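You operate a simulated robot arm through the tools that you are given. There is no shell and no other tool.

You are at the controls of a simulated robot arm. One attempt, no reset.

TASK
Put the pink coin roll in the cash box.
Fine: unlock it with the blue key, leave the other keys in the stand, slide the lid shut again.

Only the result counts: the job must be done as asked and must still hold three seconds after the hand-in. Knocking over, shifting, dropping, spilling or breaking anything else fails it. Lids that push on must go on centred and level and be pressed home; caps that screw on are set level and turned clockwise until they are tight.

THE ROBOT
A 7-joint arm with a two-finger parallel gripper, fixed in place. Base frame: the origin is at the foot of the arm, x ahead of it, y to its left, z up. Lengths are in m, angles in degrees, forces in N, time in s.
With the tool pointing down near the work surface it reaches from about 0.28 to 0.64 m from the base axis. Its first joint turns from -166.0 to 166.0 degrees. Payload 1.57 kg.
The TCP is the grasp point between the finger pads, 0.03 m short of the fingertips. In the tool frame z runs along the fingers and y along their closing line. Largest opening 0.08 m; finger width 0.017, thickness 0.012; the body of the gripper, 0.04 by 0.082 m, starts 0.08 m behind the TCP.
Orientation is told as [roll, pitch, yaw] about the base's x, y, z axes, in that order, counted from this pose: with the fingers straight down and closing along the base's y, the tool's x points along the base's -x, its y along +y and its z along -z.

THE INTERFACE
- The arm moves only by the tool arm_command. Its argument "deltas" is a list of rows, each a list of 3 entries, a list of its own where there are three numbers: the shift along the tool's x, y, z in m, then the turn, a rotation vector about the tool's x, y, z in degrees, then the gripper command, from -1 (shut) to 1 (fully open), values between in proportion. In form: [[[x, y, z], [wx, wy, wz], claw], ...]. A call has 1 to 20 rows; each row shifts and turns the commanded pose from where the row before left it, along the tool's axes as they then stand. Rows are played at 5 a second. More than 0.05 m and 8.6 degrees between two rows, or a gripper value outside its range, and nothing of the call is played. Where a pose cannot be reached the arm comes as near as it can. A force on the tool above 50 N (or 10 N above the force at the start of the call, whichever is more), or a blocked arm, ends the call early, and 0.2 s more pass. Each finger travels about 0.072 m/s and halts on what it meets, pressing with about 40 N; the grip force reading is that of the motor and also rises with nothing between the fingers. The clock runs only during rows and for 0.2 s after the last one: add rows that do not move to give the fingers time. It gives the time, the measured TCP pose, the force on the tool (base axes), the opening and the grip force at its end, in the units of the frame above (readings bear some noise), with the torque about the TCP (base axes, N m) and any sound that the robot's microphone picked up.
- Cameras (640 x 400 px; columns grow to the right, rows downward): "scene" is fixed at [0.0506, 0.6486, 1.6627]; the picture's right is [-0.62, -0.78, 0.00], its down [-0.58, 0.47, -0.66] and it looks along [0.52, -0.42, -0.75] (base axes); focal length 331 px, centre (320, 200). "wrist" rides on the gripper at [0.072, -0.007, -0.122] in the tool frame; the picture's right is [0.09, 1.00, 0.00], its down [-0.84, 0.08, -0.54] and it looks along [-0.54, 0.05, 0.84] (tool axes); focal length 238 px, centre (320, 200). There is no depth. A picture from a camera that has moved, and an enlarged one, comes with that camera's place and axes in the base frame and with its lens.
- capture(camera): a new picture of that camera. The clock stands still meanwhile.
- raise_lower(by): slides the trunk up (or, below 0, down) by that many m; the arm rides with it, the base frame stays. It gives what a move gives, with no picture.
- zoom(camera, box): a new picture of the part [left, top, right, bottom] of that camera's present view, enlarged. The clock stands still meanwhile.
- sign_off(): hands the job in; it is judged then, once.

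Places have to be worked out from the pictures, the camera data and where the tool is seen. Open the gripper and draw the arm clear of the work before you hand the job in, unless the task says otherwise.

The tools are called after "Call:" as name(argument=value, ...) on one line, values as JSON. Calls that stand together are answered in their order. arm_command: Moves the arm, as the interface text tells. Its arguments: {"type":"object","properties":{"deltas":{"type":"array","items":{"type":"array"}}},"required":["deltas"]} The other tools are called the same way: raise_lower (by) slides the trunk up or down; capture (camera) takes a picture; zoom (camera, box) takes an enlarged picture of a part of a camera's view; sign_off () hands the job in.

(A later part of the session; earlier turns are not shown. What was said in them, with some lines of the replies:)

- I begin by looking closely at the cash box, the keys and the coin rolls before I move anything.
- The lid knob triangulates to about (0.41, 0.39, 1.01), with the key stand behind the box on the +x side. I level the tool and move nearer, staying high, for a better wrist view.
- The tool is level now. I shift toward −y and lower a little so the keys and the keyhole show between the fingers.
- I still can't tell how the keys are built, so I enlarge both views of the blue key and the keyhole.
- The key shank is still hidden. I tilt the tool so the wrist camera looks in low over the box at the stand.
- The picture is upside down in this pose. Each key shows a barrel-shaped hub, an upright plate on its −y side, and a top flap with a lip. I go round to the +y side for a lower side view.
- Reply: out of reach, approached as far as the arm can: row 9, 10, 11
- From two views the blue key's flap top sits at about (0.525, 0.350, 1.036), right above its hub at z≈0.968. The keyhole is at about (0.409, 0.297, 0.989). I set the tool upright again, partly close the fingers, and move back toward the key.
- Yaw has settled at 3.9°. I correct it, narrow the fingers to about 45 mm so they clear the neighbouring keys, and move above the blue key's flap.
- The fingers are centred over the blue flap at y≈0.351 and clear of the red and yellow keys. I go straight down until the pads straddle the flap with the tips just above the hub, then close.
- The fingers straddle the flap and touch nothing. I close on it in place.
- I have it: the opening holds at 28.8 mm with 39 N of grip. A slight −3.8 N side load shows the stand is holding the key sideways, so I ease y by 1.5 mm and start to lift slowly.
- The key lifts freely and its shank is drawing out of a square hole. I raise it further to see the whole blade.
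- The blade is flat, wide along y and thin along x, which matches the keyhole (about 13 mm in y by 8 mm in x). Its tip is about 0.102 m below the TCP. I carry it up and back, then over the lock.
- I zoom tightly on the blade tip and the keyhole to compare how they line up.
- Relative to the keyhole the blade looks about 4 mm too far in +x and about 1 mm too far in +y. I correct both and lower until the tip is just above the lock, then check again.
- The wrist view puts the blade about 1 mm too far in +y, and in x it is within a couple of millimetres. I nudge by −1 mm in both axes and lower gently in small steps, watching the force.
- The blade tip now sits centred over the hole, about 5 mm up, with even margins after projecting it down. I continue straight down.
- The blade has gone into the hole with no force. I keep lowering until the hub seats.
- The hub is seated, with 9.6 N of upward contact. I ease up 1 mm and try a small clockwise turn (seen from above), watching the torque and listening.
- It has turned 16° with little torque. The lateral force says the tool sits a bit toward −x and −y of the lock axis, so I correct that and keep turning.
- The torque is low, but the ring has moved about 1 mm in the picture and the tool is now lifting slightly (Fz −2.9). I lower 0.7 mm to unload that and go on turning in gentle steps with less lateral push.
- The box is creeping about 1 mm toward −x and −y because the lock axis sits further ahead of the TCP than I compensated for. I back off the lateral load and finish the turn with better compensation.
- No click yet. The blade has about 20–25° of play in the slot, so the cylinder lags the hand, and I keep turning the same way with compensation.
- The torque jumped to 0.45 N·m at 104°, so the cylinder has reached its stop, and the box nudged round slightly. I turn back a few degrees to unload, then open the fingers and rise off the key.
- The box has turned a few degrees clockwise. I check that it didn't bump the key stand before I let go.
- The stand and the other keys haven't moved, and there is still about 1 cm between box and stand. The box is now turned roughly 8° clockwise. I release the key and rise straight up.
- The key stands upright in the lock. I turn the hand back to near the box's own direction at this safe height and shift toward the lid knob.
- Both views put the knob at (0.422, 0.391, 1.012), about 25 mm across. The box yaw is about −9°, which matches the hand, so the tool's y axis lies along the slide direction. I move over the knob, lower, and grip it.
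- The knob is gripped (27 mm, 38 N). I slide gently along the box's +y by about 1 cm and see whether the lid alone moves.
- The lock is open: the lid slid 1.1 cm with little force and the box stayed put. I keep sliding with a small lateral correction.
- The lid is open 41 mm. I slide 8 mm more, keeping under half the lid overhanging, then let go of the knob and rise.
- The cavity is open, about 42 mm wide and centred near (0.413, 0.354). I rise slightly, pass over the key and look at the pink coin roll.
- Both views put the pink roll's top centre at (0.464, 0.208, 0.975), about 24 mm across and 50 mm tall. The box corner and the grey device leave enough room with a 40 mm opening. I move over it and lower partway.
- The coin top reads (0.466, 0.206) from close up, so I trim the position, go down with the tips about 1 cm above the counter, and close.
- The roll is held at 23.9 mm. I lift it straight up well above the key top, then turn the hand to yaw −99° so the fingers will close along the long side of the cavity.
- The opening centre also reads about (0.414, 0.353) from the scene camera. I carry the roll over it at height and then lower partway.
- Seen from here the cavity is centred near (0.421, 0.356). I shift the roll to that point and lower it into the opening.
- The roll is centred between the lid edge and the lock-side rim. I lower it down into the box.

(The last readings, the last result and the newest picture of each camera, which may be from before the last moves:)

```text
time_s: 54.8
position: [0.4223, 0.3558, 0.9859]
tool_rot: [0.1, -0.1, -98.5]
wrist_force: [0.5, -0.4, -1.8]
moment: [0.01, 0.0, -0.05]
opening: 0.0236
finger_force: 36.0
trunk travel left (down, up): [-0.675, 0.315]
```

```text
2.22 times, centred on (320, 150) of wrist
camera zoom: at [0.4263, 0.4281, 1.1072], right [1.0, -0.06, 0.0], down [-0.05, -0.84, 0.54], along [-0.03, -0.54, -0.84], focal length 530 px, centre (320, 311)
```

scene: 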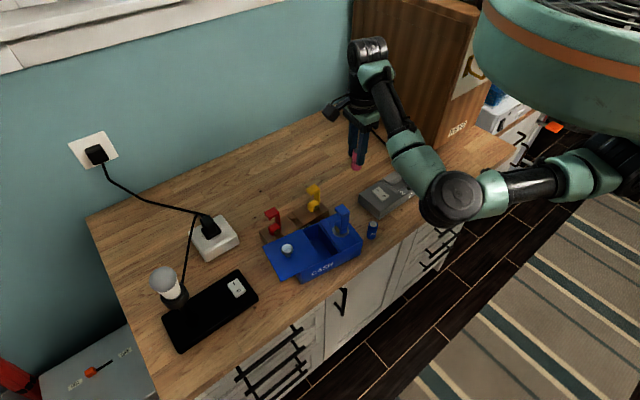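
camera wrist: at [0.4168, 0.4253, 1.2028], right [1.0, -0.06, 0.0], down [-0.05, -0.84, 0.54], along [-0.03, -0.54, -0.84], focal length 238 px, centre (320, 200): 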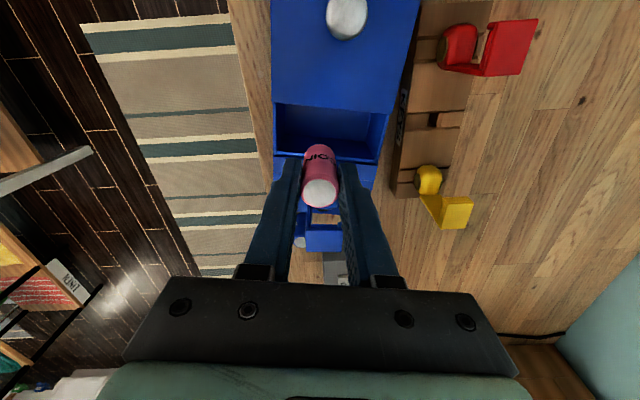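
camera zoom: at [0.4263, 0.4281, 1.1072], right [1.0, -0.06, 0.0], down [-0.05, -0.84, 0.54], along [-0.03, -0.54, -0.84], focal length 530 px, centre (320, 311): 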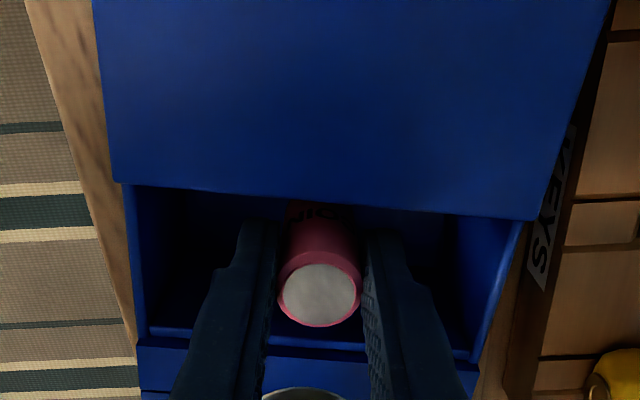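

Still free: the roll's top is just about at the rim. I continue down slowly to the floor.

Call:
arm_command(deltas=[[[0, 0, 0.004], [0, 0, 0], -1], [[0, 0, 0.004], [0, 0, 0], -1], [[0, 0, 0.003], [0, 0, 0], -1], [[0, 0, 0.002], [0, 0, 0], -1], [[0, 0, 0], [0, 0, 0], -1]])

Call:
zoom(camera="scene", box=[260, 200, 370, 290])

```text
time_s: 56.0
position: [0.4226, 0.3554, 0.9728]
tool_rot: [0.3, 0.1, -98.5]
wrist_force: [0.4, 0.1, 10.4]
moment: [-0.11, 0.1, 0.02]
opening: 0.0238
finger_force: 35.8
trunk travel left (down, up): [-0.675, 0.315]
```

```text
4.44 times, centred on (315, 245) of scene
camera zoom: at [0.0506, 0.6486, 1.6627], right [-0.62, -0.78, 0.0], down [-0.58, 0.47, -0.66], along [0.52, -0.42, -0.75], focal length 1473 px, centre (342, 0)
```

zoom: 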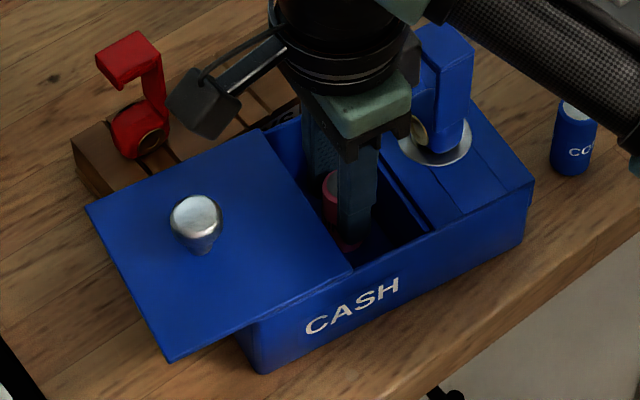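

The roll touched the floor, with 10 N upward. I ease up 1 mm, open just a little inside the cavity, and rise straight out.

Call:
arm_command(deltas=[[[0, 0, -0.0012], [0, 0, 0], -1], [[0, 0, 0], [0, 0, 0], -0.2], [[0, 0, 0], [0, 0, 0], 0.05], [[0, 0, 0], [0, 0, 0], 0.05], [[0, 0, -0.02], [0, 0, 0], 0.05], [[0, 0, -0.035], [0, 0, 0], 0.05], [[0, 0, -0.045], [0, 0, 0], 0.05], [[0, 0, -0.045], [0, 0, 0], 0.05], [[0, 0, 0], [0, 0, 0], 0.05]])

Call:
capture(camera="wrist")

Call:
zoom(camera="scene", box=[280, 200, 370, 280])

Call:
zoom(camera="wrist", box=[230, 40, 430, 180])

```text
time_s: 58.0
position: [0.4229, 0.3556, 1.1185]
tool_rot: [0.1, -0.1, -98.5]
wrist_force: [0.2, -0.2, 0.3]
moment: [-0.01, 0.02, -0.03]
opening: 0.0421
finger_force: 0.1
trunk travel left (down, up): [-0.675, 0.315]
```

```text
taken
camera wrist: at [0.4261, 0.4281, 1.2403], right [1.0, -0.06, 0.0], down [-0.05, -0.84, 0.54], along [-0.03, -0.54, -0.84], focal length 238 px, centre (320, 200)
```

wrist: 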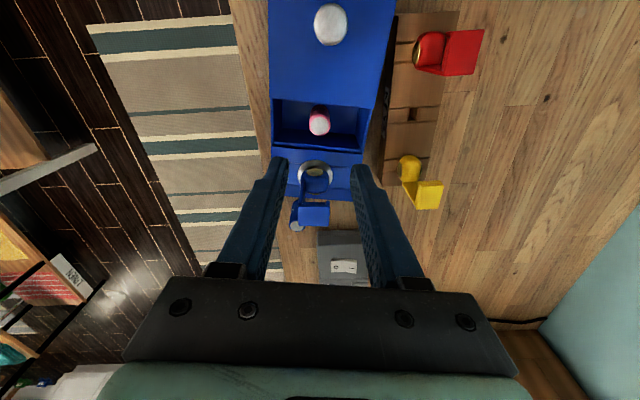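

```text
5.00 times, centred on (325, 240) of scene
camera zoom: at [0.0506, 0.6486, 1.6627], right [-0.62, -0.78, 0.0], down [-0.58, 0.47, -0.66], along [0.52, -0.42, -0.75], focal length 1657 px, centre (295, 0)
```

zoom: 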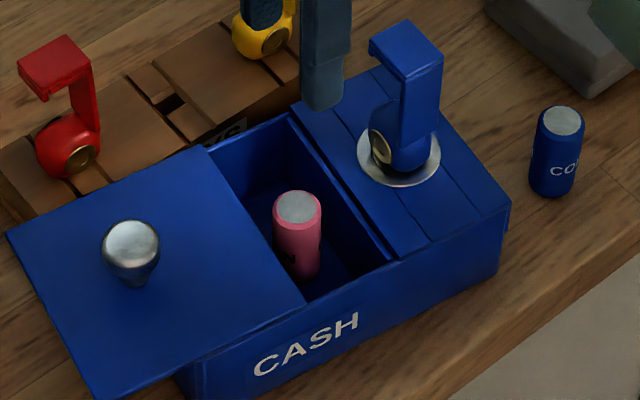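

```text
2.86 times, centred on (330, 110) of wrist
camera zoom: at [0.4261, 0.4281, 1.2403], right [1.0, -0.06, 0.0], down [-0.05, -0.84, 0.54], along [-0.03, -0.54, -0.84], focal length 681 px, centre (291, 457)
```

zoom: 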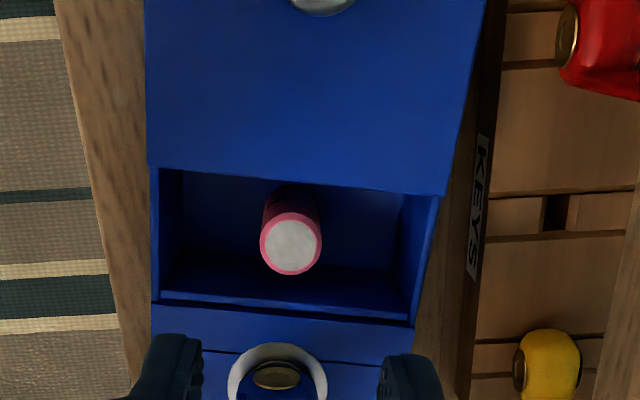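

The roll stands upright inside the box. I turn the hand back to yaw −9° at height and return over the lid knob, near (0.432, 0.442).

Call:
arm_command(deltas=[[[0, 0, -0.03], [0, 0, 0], 0.3], [[0, 0, 0], [0, 0, -8.14], 0.5], [[0, 0, 0], [0, 0, -8.14], 0.5], [[0, 0, 0], [0, 0, -8.14], 0.5], [[0, 0, 0], [0, 0, -8.14], 0.5], [[0, 0, 0], [0, 0, -8.14], 0.5], [[0, 0, 0], [0, 0, -8.14], 0.5], [[0, 0, 0], [0, 0, -8.14], 0.5], [[0, 0, 0], [0, 0, -8.14], 0.5], [[0, 0, 0], [0, 0, -8.14], 0.5], [[0, 0, 0], [0, 0, -8.14], 0.5], [[0, 0, 0], [0, 0, -8.1], 0.5], [[0.0024, 0.043, 0], [0, 0, 0], 0.5], [[0.0024, 0.0434, 0], [0, 0, 0], 0.5], [[0, 0, 0.04], [0, 0, 0], 0.5], [[0, 0, 0.04], [0, 0, 0], 0.5], [[0, 0, 0], [0, 0, 0], 0.5]])

Call:
zoom(camera="wrist", box=[200, 40, 440, 190])

Call:
zoom(camera="scene", box=[260, 200, 370, 290])

```text
time_s: 61.6
position: [0.4293, 0.44, 1.0675]
tool_rot: [0.0, -0.2, -8.9]
wrist_force: [0.3, -0.1, 0.4]
moment: [-0.02, 0.01, 0.02]
opening: 0.0601
finger_force: 0.2
trunk travel left (down, up): [-0.675, 0.315]
```

```text
2.67 times, centred on (320, 115) of wrist
camera zoom: at [0.3578, 0.4459, 1.1897], right [0.07, 1.0, 0.0], down [0.84, -0.05, 0.54], along [0.54, -0.04, -0.84], focal length 636 px, centre (320, 427)
```

zoom: 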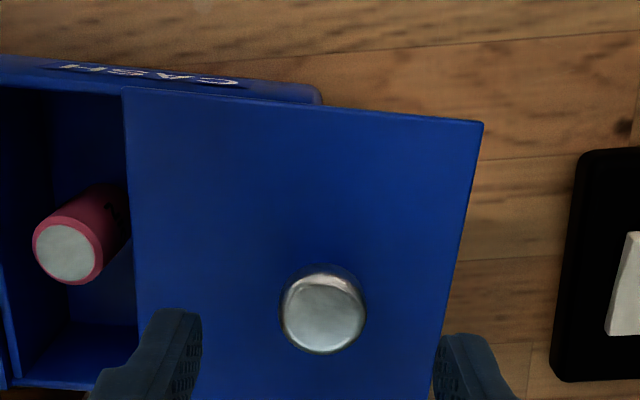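

```text
4.44 times, centred on (315, 245) of scene
camera zoom: at [0.0506, 0.6486, 1.6627], right [-0.62, -0.78, 0.0], down [-0.58, 0.47, -0.66], along [0.52, -0.42, -0.75], focal length 1473 px, centre (342, 0)
```

zoom: 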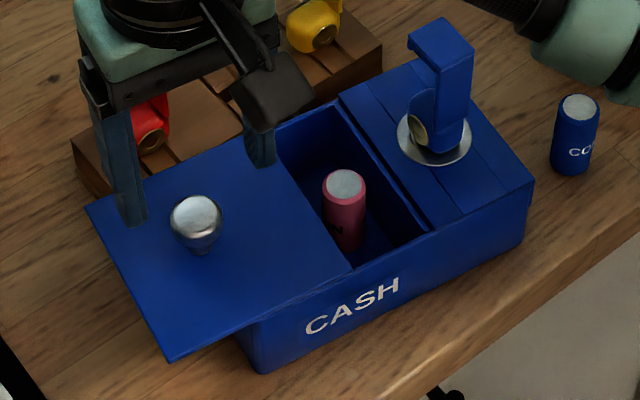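

The knob reads (0.432, 0.4415). I trim onto it, go down, and grip as before.

Call:
arm_command(deltas=[[[-0.0028, 0.002, 0.02], [0, 0, 0], 0.5], [[0, 0, 0.02], [0, 0, 0], 0.5], [[0, 0, 0.006], [0, 0, 0], 0.2], [[0, 0, 0], [0, 0, 0], -0.2], [[0, 0, 0], [0, 0, 0], -0.6], [[0, 0, 0], [0, 0, 0], -1], [[0, 0, 0], [0, 0, 0], -1]])

Call:
zoom(camera="scene", box=[260, 200, 370, 290])

Call:
capture(camera="wrist")

```text
time_s: 63.2
position: [0.4334, 0.4426, 1.0219]
tool_rot: [-0.2, -0.1, -9.1]
wrist_force: [0.5, 0.1, 0.0]
moment: [0.02, -0.02, 0.01]
opening: 0.0271
finger_force: 37.9
trunk travel left (down, up): [-0.675, 0.315]
```

```text
4.44 times, centred on (315, 245) of scene
camera zoom: at [0.0506, 0.6486, 1.6627], right [-0.62, -0.78, 0.0], down [-0.58, 0.47, -0.66], along [0.52, -0.42, -0.75], focal length 1473 px, centre (342, 0)
```

zoom: 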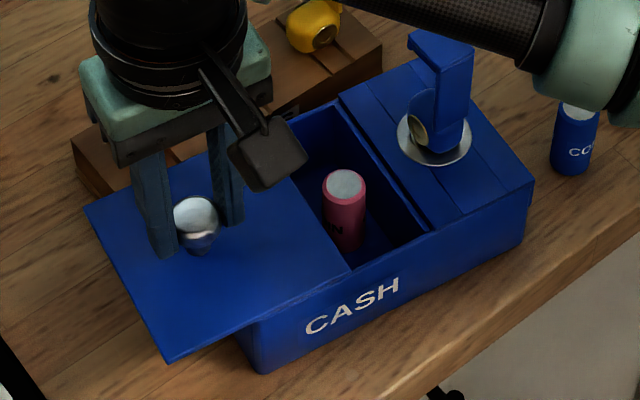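

```text
taken
camera wrist: at [0.3618, 0.4475, 1.1444], right [0.07, 1.0, 0.0], down [0.84, -0.05, 0.54], along [0.54, -0.04, -0.84], focal length 238 px, centre (320, 200)
```

wrist: 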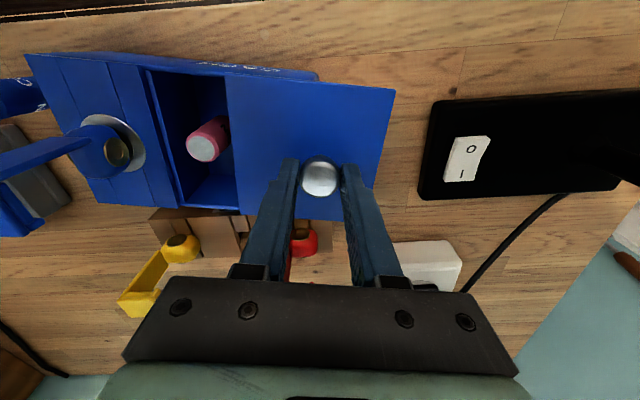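

I slide the lid back gently for about 15 mm, enough to learn whether the roll's top clears it.

Call:
arm_command(deltas=[[[0, -0.004, 0], [0, 0, 0], -1], [[0, -0.004, 0], [0, 0, 0], -1], [[0, -0.004, 0], [0, 0, 0], -1], [[0, -0.003, 0], [0, 0, 0], -1], [[0, 0, 0], [0, 0, 0], -1]])

Call:
zoom(camera="scene", box=[260, 200, 370, 290])

Call:
zoom(camera="wrist", box=[100, 40, 340, 190])

```text
time_s: 64.4
position: [0.4306, 0.4265, 1.0225]
tool_rot: [-0.1, -0.2, -9.0]
wrist_force: [1.0, 0.1, 0.2]
moment: [0.01, -0.05, -0.06]
opening: 0.027
finger_force: 37.7
trunk travel left (down, up): [-0.675, 0.315]
```

```text
4.44 times, centred on (315, 245) of scene
camera zoom: at [0.0506, 0.6486, 1.6627], right [-0.62, -0.78, 0.0], down [-0.58, 0.47, -0.66], along [0.52, -0.42, -0.75], focal length 1473 px, centre (342, 0)
```

zoom: 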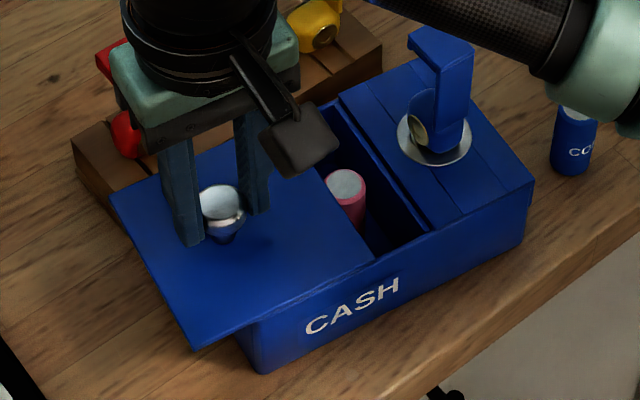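

```text
2.67 times, centred on (220, 115) of wrist
camera zoom: at [0.3595, 0.4327, 1.1444], right [0.06, 1.0, 0.0], down [0.84, -0.05, 0.54], along [0.54, -0.04, -0.84], focal length 636 px, centre (587, 427)
```

zoom: 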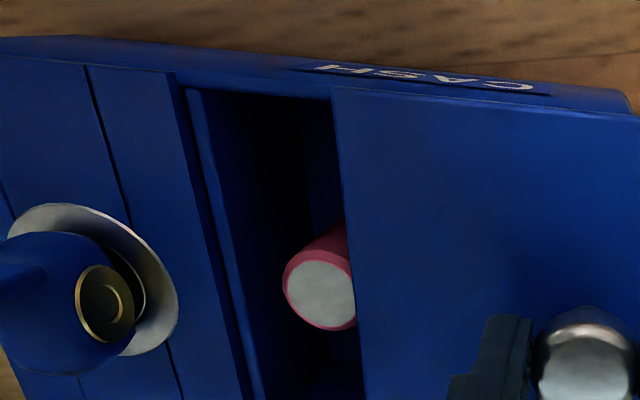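

There is no resistance and the lid edge is starting to pass over the roll's top. I continue in small steps.

Call:
arm_command(deltas=[[[0, -0.003, 0], [0, 0, 0], -1], [[0, -0.003, 0], [0, 0, 0], -1], [[0, -0.003, 0], [0, 0, 0], -1], [[0, -0.003, 0], [0, 0, 0], -1], [[0, 0, 0], [0, 0, 0], -1]])

Call:
zoom(camera="scene", box=[260, 200, 370, 290])

Call:
zoom(camera="wrist", box=[100, 40, 340, 190])

```text
time_s: 65.6
position: [0.4314, 0.4164, 1.0229]
tool_rot: [0.0, -0.1, -9.0]
wrist_force: [2.8, -0.4, 0.1]
moment: [-0.05, -0.13, -0.02]
opening: 0.0269
finger_force: 37.3
trunk travel left (down, up): [-0.675, 0.315]
```

```text
4.44 times, centred on (315, 245) of scene
camera zoom: at [0.0506, 0.6486, 1.6627], right [-0.62, -0.78, 0.0], down [-0.58, 0.47, -0.66], along [0.52, -0.42, -0.75], focal length 1473 px, centre (342, 0)
```

zoom: 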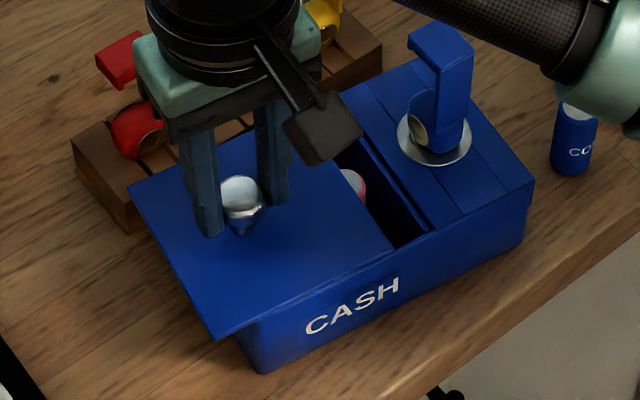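

```text
2.67 times, centred on (220, 115) of wrist
camera zoom: at [0.3577, 0.4212, 1.1445], right [0.06, 1.0, 0.0], down [0.84, -0.05, 0.54], along [0.54, -0.04, -0.84], focal length 636 px, centre (587, 427)
```

zoom: 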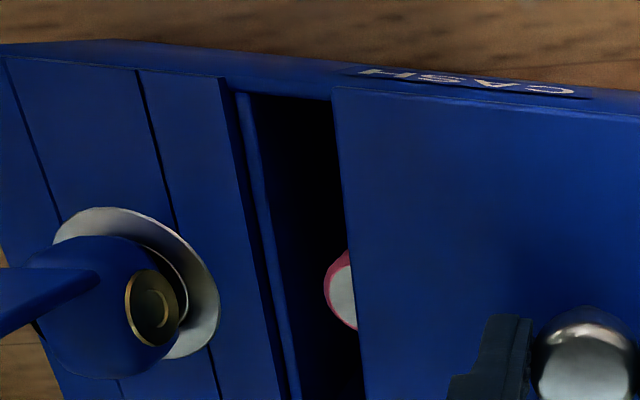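

The lid clears the roll. I continue the slide to near closed, easing the small lateral load.

Call:
arm_command(deltas=[[[-0.0007, -0.005, 0], [0, 0, 0], -1], [[-0.0001, -0.005, 0], [0, 0, 0], -1], [[-0.0001, -0.005, 0], [0, 0, 0], -1], [[-0.0001, -0.004, 0], [0, 0, 0], -1], [[0, 0, 0], [0, 0, 0], -1]])

Call:
zoom(camera="scene", box=[260, 200, 370, 290])

Call:
zoom(camera="wrist", box=[100, 40, 340, 190])

```text
time_s: 66.8
position: [0.426, 0.3962, 1.0233]
tool_rot: [-0.1, -0.1, -9.0]
wrist_force: [-2.0, 0.3, 0.0]
moment: [0.07, 0.21, -0.04]
opening: 0.027
finger_force: 37.5
trunk travel left (down, up): [-0.675, 0.315]
```

```text
4.44 times, centred on (315, 245) of scene
camera zoom: at [0.0506, 0.6486, 1.6627], right [-0.62, -0.78, 0.0], down [-0.58, 0.47, -0.66], along [0.52, -0.42, -0.75], focal length 1473 px, centre (342, 0)
```

zoom: 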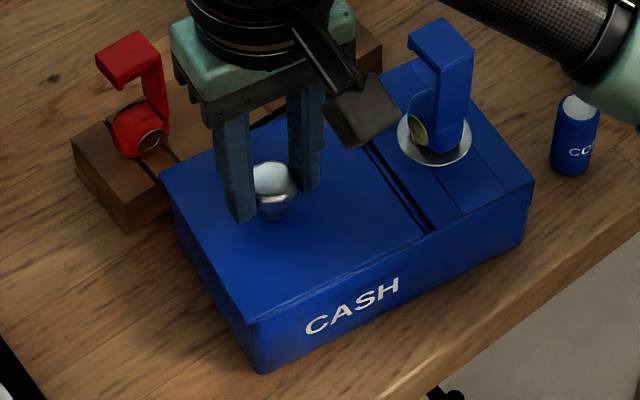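

```text
2.67 times, centred on (220, 115) of wrist
camera zoom: at [0.3549, 0.4023, 1.1445], right [0.06, 1.0, 0.0], down [0.84, -0.05, 0.54], along [0.54, -0.04, -0.84], focal length 636 px, centre (587, 427)
```

zoom: 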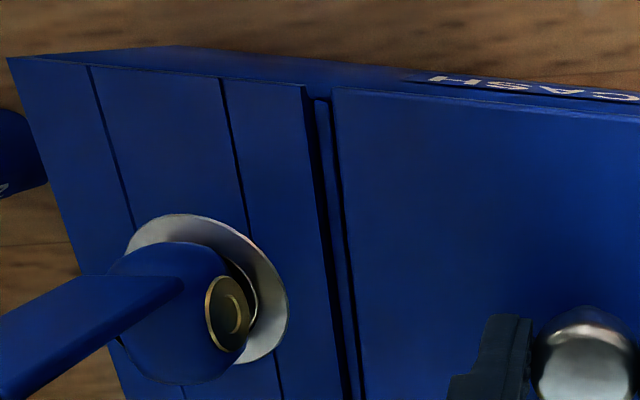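

About 4 mm remain. I close the last bit in 1.5 mm steps until it meets the stop.

Call:
arm_command(deltas=[[[0.0005, -0.0015, 0], [0, 0, 0], -1], [[0, -0.0015, 0], [0, 0, 0], -1], [[0, -0.001, 0], [0, 0, 0], -1], [[0, 0, 0], [0, 0, 0], -1]])

Call:
zoom(camera="scene", box=[300, 200, 370, 260])

Call:
zoom(camera="wrist", box=[100, 40, 340, 190])

```text
time_s: 67.8
position: [0.426, 0.3926, 1.0225]
tool_rot: [-0.2, 0.0, -9.1]
wrist_force: [-1.9, -0.2, 0.4]
moment: [0.01, 0.16, -0.03]
opening: 0.027
finger_force: 38.2
trunk travel left (down, up): [-0.675, 0.315]
```

```text
6.67 times, centred on (335, 230) of scene
camera zoom: at [0.0506, 0.6486, 1.6627], right [-0.62, -0.78, 0.0], down [-0.58, 0.47, -0.66], along [0.52, -0.42, -0.75], focal length 2209 px, centre (220, 0)
```

zoom: 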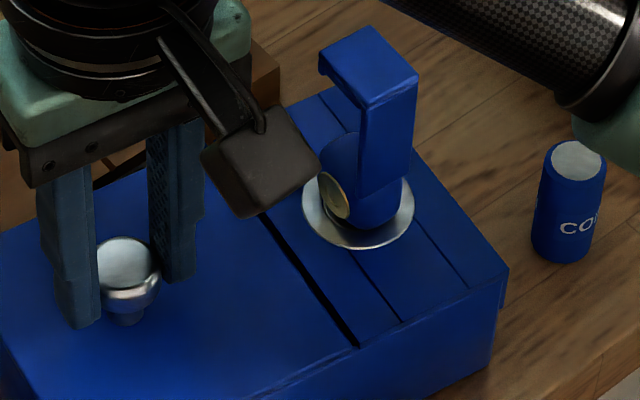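

```text
2.67 times, centred on (220, 115) of wrist
camera zoom: at [0.3541, 0.3984, 1.1444], right [0.07, 1.0, 0.0], down [0.84, -0.05, 0.54], along [0.54, -0.04, -0.84], focal length 636 px, centre (587, 427)
```

zoom: 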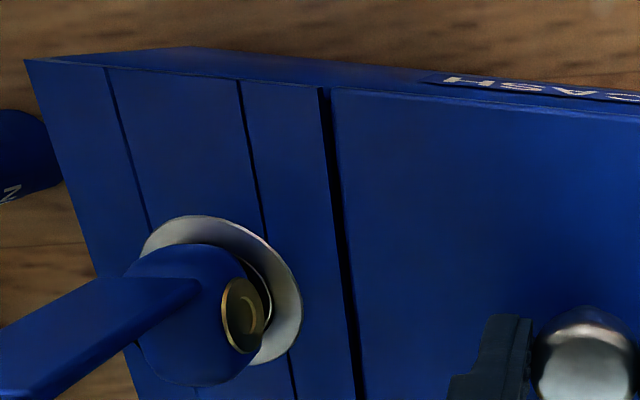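

The seam now looks as it did at the start. I push 2 mm more to make sure the lid is against its stop.

Call:
arm_command(deltas=[[[0.0003, -0.001, 0], [0, 0, 0], -1], [[0, -0.001, 0], [0, 0, 0], -1], [[0, 0, 0], [0, 0, 0], -1]])

Call:
zoom(camera="wrist", box=[100, 40, 340, 190])

```text
time_s: 68.6
position: [0.4253, 0.3923, 1.0229]
tool_rot: [0.2, -0.1, -9.0]
wrist_force: [1.5, 6.9, 1.4]
moment: [0.32, 0.11, -0.05]
opening: 0.0268
finger_force: 37.1
trunk travel left (down, up): [-0.675, 0.315]
```

```text
2.67 times, centred on (220, 115) of wrist
camera zoom: at [0.3538, 0.3975, 1.1443], right [0.06, 1.0, 0.0], down [0.84, -0.05, 0.54], along [0.54, -0.03, -0.84], focal length 636 px, centre (587, 427)
```

zoom: 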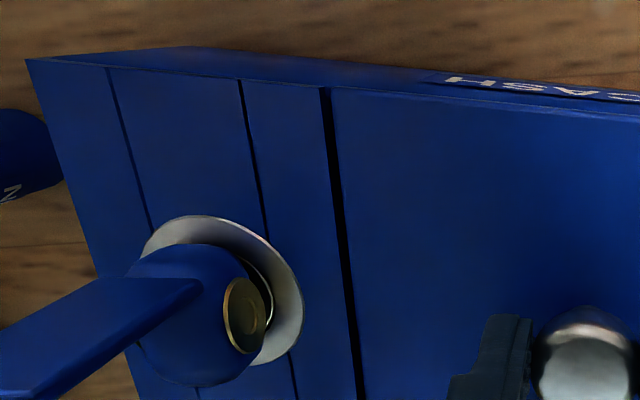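

The stop is reached (6.9 N) and the lid is fully shut. I ease that push. While I still hold the knob, I also gently swing the box back toward its original heading, in small force-watched steps.

Call:
arm_command(deltas=[[[0, 0.0012, 0], [0, 0, 0], -1], [[0.0012, 0, 0], [0, 0, -0.8], -1], [[0.0012, 0, 0], [0, 0, -0.8], -1], [[0.0012, 0, 0], [0, 0, -0.8], -1], [[0.0012, 0, 0], [0, 0, -0.8], -1], [[0, 0, 0], [0, 0, 0], -1]])

Call:
zoom(camera="scene", box=[260, 200, 370, 290])

Call:
zoom(camera="wrist", box=[100, 40, 340, 190])

```text
time_s: 70.0
position: [0.422, 0.3926, 1.0236]
tool_rot: [-0.1, -0.1, -5.9]
wrist_force: [4.1, -1.6, 1.7]
moment: [-0.05, -0.16, -0.01]
opening: 0.027
finger_force: 38.1
trunk travel left (down, up): [-0.675, 0.315]
```

```text
4.44 times, centred on (315, 245) of scene
camera zoom: at [0.0506, 0.6486, 1.6627], right [-0.62, -0.78, 0.0], down [-0.58, 0.47, -0.66], along [0.52, -0.42, -0.75], focal length 1473 px, centre (342, 0)
```

zoom: 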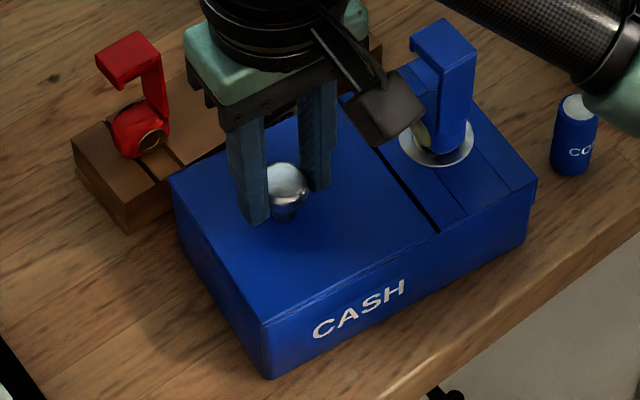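

```text
2.67 times, centred on (220, 115) of wrist
camera zoom: at [0.3498, 0.3938, 1.1444], right [0.01, 1.0, 0.0], down [0.84, -0.01, 0.54], along [0.54, -0.01, -0.84], focal length 636 px, centre (587, 427)
```

zoom: 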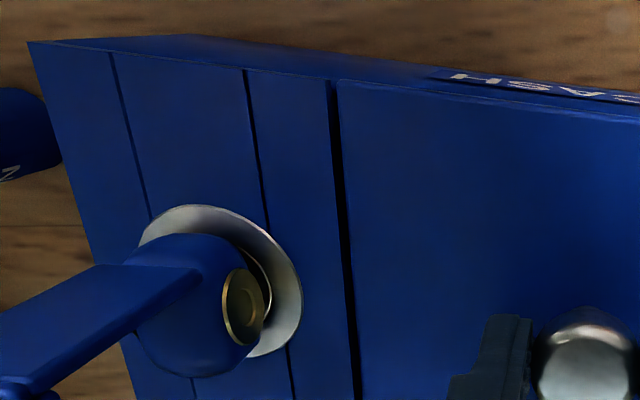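

The box swings easily at about 4 N without tilting. I continue for the remaining angle.

Call:
arm_command(deltas=[[[0.0015, 0, 0], [0, 0, -0.9], -1], [[0.0015, 0, 0], [0, 0, -0.9], -1], [[0.0015, 0, 0], [0, 0, -0.9], -1], [[0.0015, 0, 0], [0, 0, -0.9], -1], [[0.0015, 0, 0], [0, 0, -0.9], -1], [[0, 0, 0], [0, 0, 0], -1]])

Call:
zoom(camera="scene", box=[240, 170, 400, 300])

Call:
zoom(camera="wrist", box=[100, 40, 340, 190])

```text
time_s: 71.4
position: [0.4149, 0.3949, 1.0227]
tool_rot: [-0.2, -0.2, -1.1]
wrist_force: [4.1, 1.5, 0.1]
moment: [0.1, 0.06, 0.03]
opening: 0.027
finger_force: 37.6
trunk travel left (down, up): [-0.675, 0.315]
```

```text
3.08 times, centred on (320, 235) of scene
camera zoom: at [0.0506, 0.6486, 1.6627], right [-0.62, -0.78, 0.0], down [-0.58, 0.47, -0.66], along [0.52, -0.42, -0.75], focal length 1020 px, centre (320, 92)
```

zoom: 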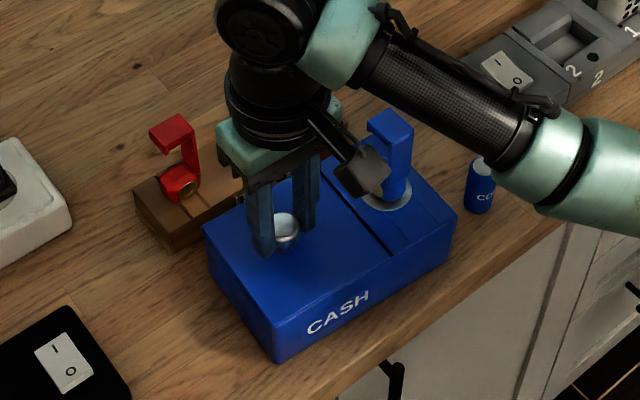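

```text
2.67 times, centred on (220, 115) of wrist
camera zoom: at [0.342, 0.3899, 1.1445], right [-0.07, 1.0, 0.0], down [0.84, 0.06, 0.54], along [0.54, 0.04, -0.84], focal length 636 px, centre (587, 427)
```

zoom: 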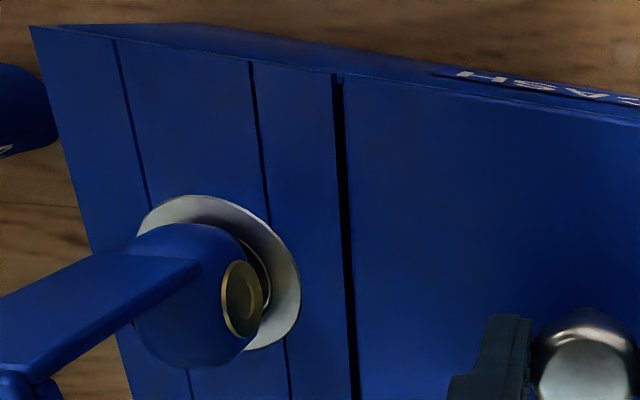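

The box is back within 2–3° of its first pose. I make one last gentle closing push, then release the knob and retreat upward.

Call:
arm_command(deltas=[[[-0.0005, -0.001, 0], [0, 0, 0], -1], [[0, -0.001, 0], [0, 0, 0], -1], [[0, 0, 0], [0, 0, 0], -1]])

Call:
zoom(camera="wrist", box=[100, 40, 340, 190])

```text
time_s: 72.2
position: [0.4142, 0.3937, 1.0223]
tool_rot: [0.0, -0.1, -1.3]
wrist_force: [1.2, 8.8, 1.3]
moment: [0.25, 0.2, 0.07]
opening: 0.0272
finger_force: 38.0
trunk travel left (down, up): [-0.675, 0.315]
```

```text
2.67 times, centred on (220, 115) of wrist
camera zoom: at [0.3417, 0.3887, 1.1445], right [-0.07, 1.0, 0.0], down [0.84, 0.06, 0.54], along [0.54, 0.04, -0.84], focal length 636 px, centre (587, 427)
```

zoom: 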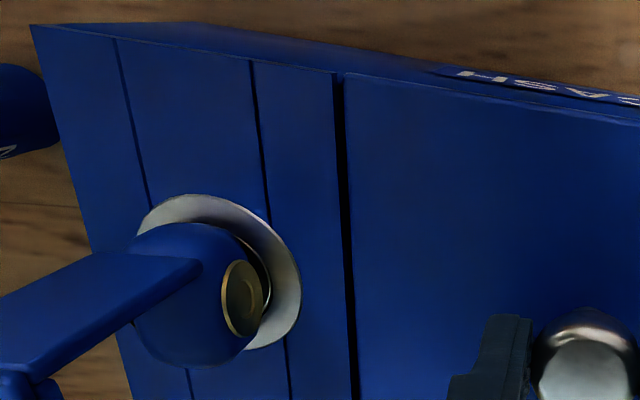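

The lid is hard against its stop (8.8 N). I relieve the push, open the fingers, rise clear, and draw back.

Call:
arm_command(deltas=[[[0, 0.0014, 0], [0, 0, 0], -1], [[0, 0, 0], [0, 0, 0], -0.2], [[0, 0, 0], [0, 0, 0], 0.2], [[0, 0, 0], [0, 0, 0], 0.4], [[0, 0, -0.02], [0, 0, 0], 0.4], [[0, 0, -0.04], [0, 0, 0], 0.4], [[0, 0, -0.045], [0, 0, 0], 0.4], [[0, 0, -0.045], [0, 0, 0], 0.4], [[0.045, 0, 0], [0, 0, 0], 0.4], [[0.045, 0, 0], [0, 0, 0], 0.4], [[0, 0, 0], [0, 0, 0], 0.4]])

Call:
capture(camera="wrist")

Call:
zoom(camera="scene", box=[240, 170, 400, 300])

Call:
zoom(camera="wrist", box=[200, 80, 400, 230])

```text
time_s: 74.6
position: [0.3239, 0.3949, 1.1716]
tool_rot: [-0.1, -0.2, -1.3]
wrist_force: [-0.6, -0.4, 0.0]
moment: [-0.01, 0.06, -0.02]
opening: 0.0561
finger_force: 0.0
trunk travel left (down, up): [-0.675, 0.315]
```

```text
taken
camera wrist: at [0.2523, 0.3909, 1.2938], right [-0.07, 1.0, 0.0], down [0.84, 0.06, 0.54], along [0.54, 0.04, -0.84], focal length 238 px, centre (320, 200)
```

wrist: 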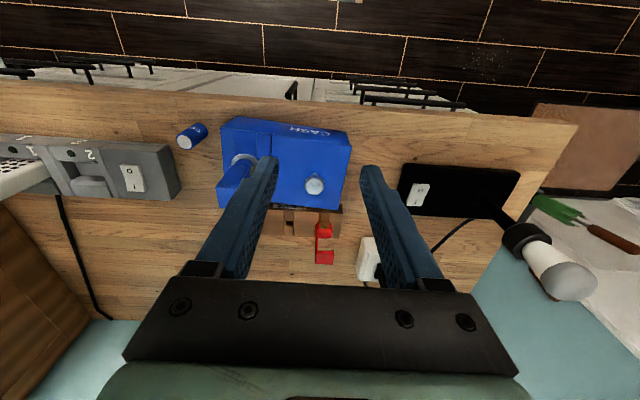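

```text
3.08 times, centred on (320, 235) of scene
camera zoom: at [0.0506, 0.6486, 1.6627], right [-0.62, -0.78, 0.0], down [-0.58, 0.47, -0.66], along [0.52, -0.42, -0.75], focal length 1020 px, centre (320, 92)
```

zoom: 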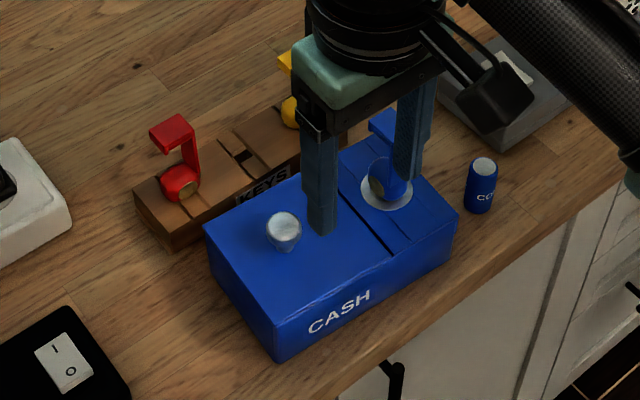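

```text
2.67 times, centred on (300, 155) of wrist
camera zoom: at [0.2523, 0.3909, 1.2938], right [-0.07, 1.0, 0.0], down [0.84, 0.06, 0.54], along [0.54, 0.04, -0.84], focal length 636 px, centre (373, 320)
```

zoom: 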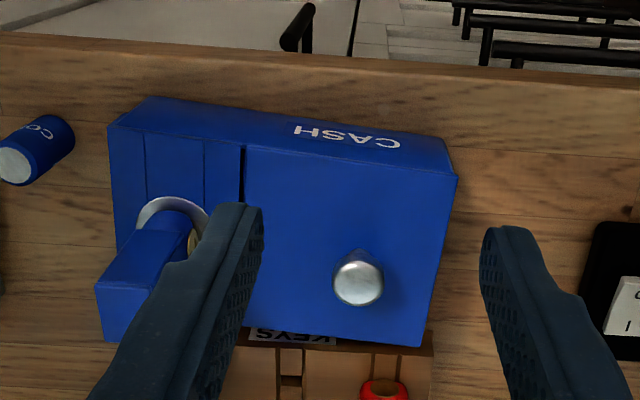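

The lid is shut, the key sits in the lock, and the other keys are untouched. I draw the arm higher and well clear and take one last look.

Call:
arm_command(deltas=[[[0, 0, -0.04], [0, 0, 0], 0.6], [[0.02, -0.03, -0.03], [0, 0, 0], 0.6], [[0.02, -0.04, 0], [0, 0, 0], 0.6], [[0.02, -0.04, 0], [0, 0, 0], 0.6], [[0.0, -0.04, 0], [0, 0, 0], 0.6], [[0, 0, 0], [0, 0, 0], 0.6]])

Call:
capture(camera="scene")

Call:
zoom(camera="scene", box=[240, 170, 400, 300])

```text
time_s: 76.0
position: [0.2611, 0.2477, 1.2434]
tool_rot: [0.0, -0.1, -1.3]
wrist_force: [-0.1, 0.3, 0.4]
moment: [-0.03, 0.01, -0.02]
opening: 0.0641
finger_force: 0.1
trunk travel left (down, up): [-0.675, 0.315]
```

```text
taken
```

scene: 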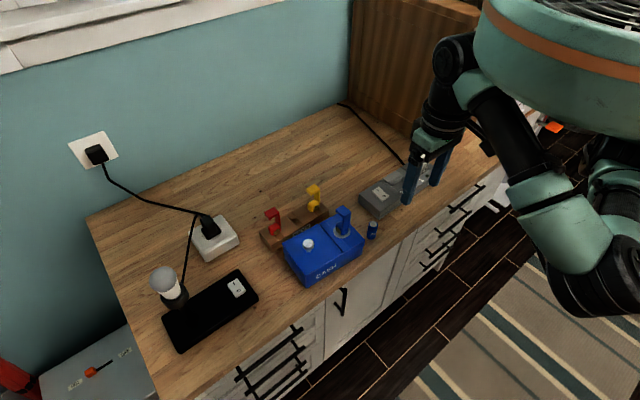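

```text
3.08 times, centred on (320, 235) of scene
camera zoom: at [0.0506, 0.6486, 1.6627], right [-0.62, -0.78, 0.0], down [-0.58, 0.47, -0.66], along [0.52, -0.42, -0.75], focal length 1020 px, centre (320, 92)
```

zoom: 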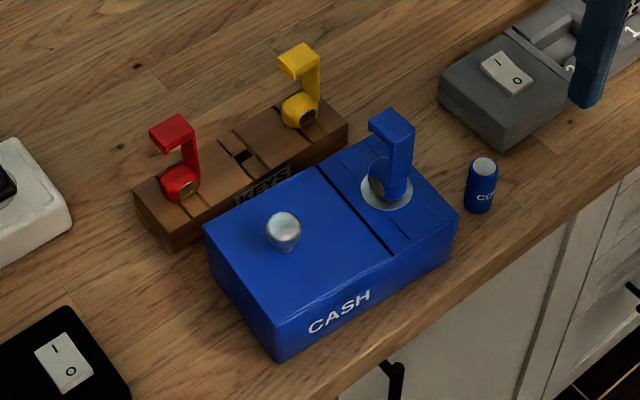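

The pink roll is in the box, the lid is shut, and the red and yellow keys are still in the stand. The blue roll and the other items are where they started, and the arm is clear with the gripper open. I hand the job in.

Call:
sign_off()

```text
The job is handed in.
```

The pink coin roll is in the cash box, standing upright. I unlocked the box with the blue key and slid the lid shut again until it met its stop.

- **Blue key:** I left it in the lock, still turned to the open position.
- **Other keys:** the red and yellow keys stayed in the stand. The stand, the blue coin roll and everything else stayed where they were.
- **Box position:** turning the key twisted the box about 9° clockwise and moved it a few millimetres. I swung it back by the lid knob before finishing. By eye it now sits within 2–3° and a few millimetres of where it started.

The gripper was open and the arm clear of the work when I handed the job in.
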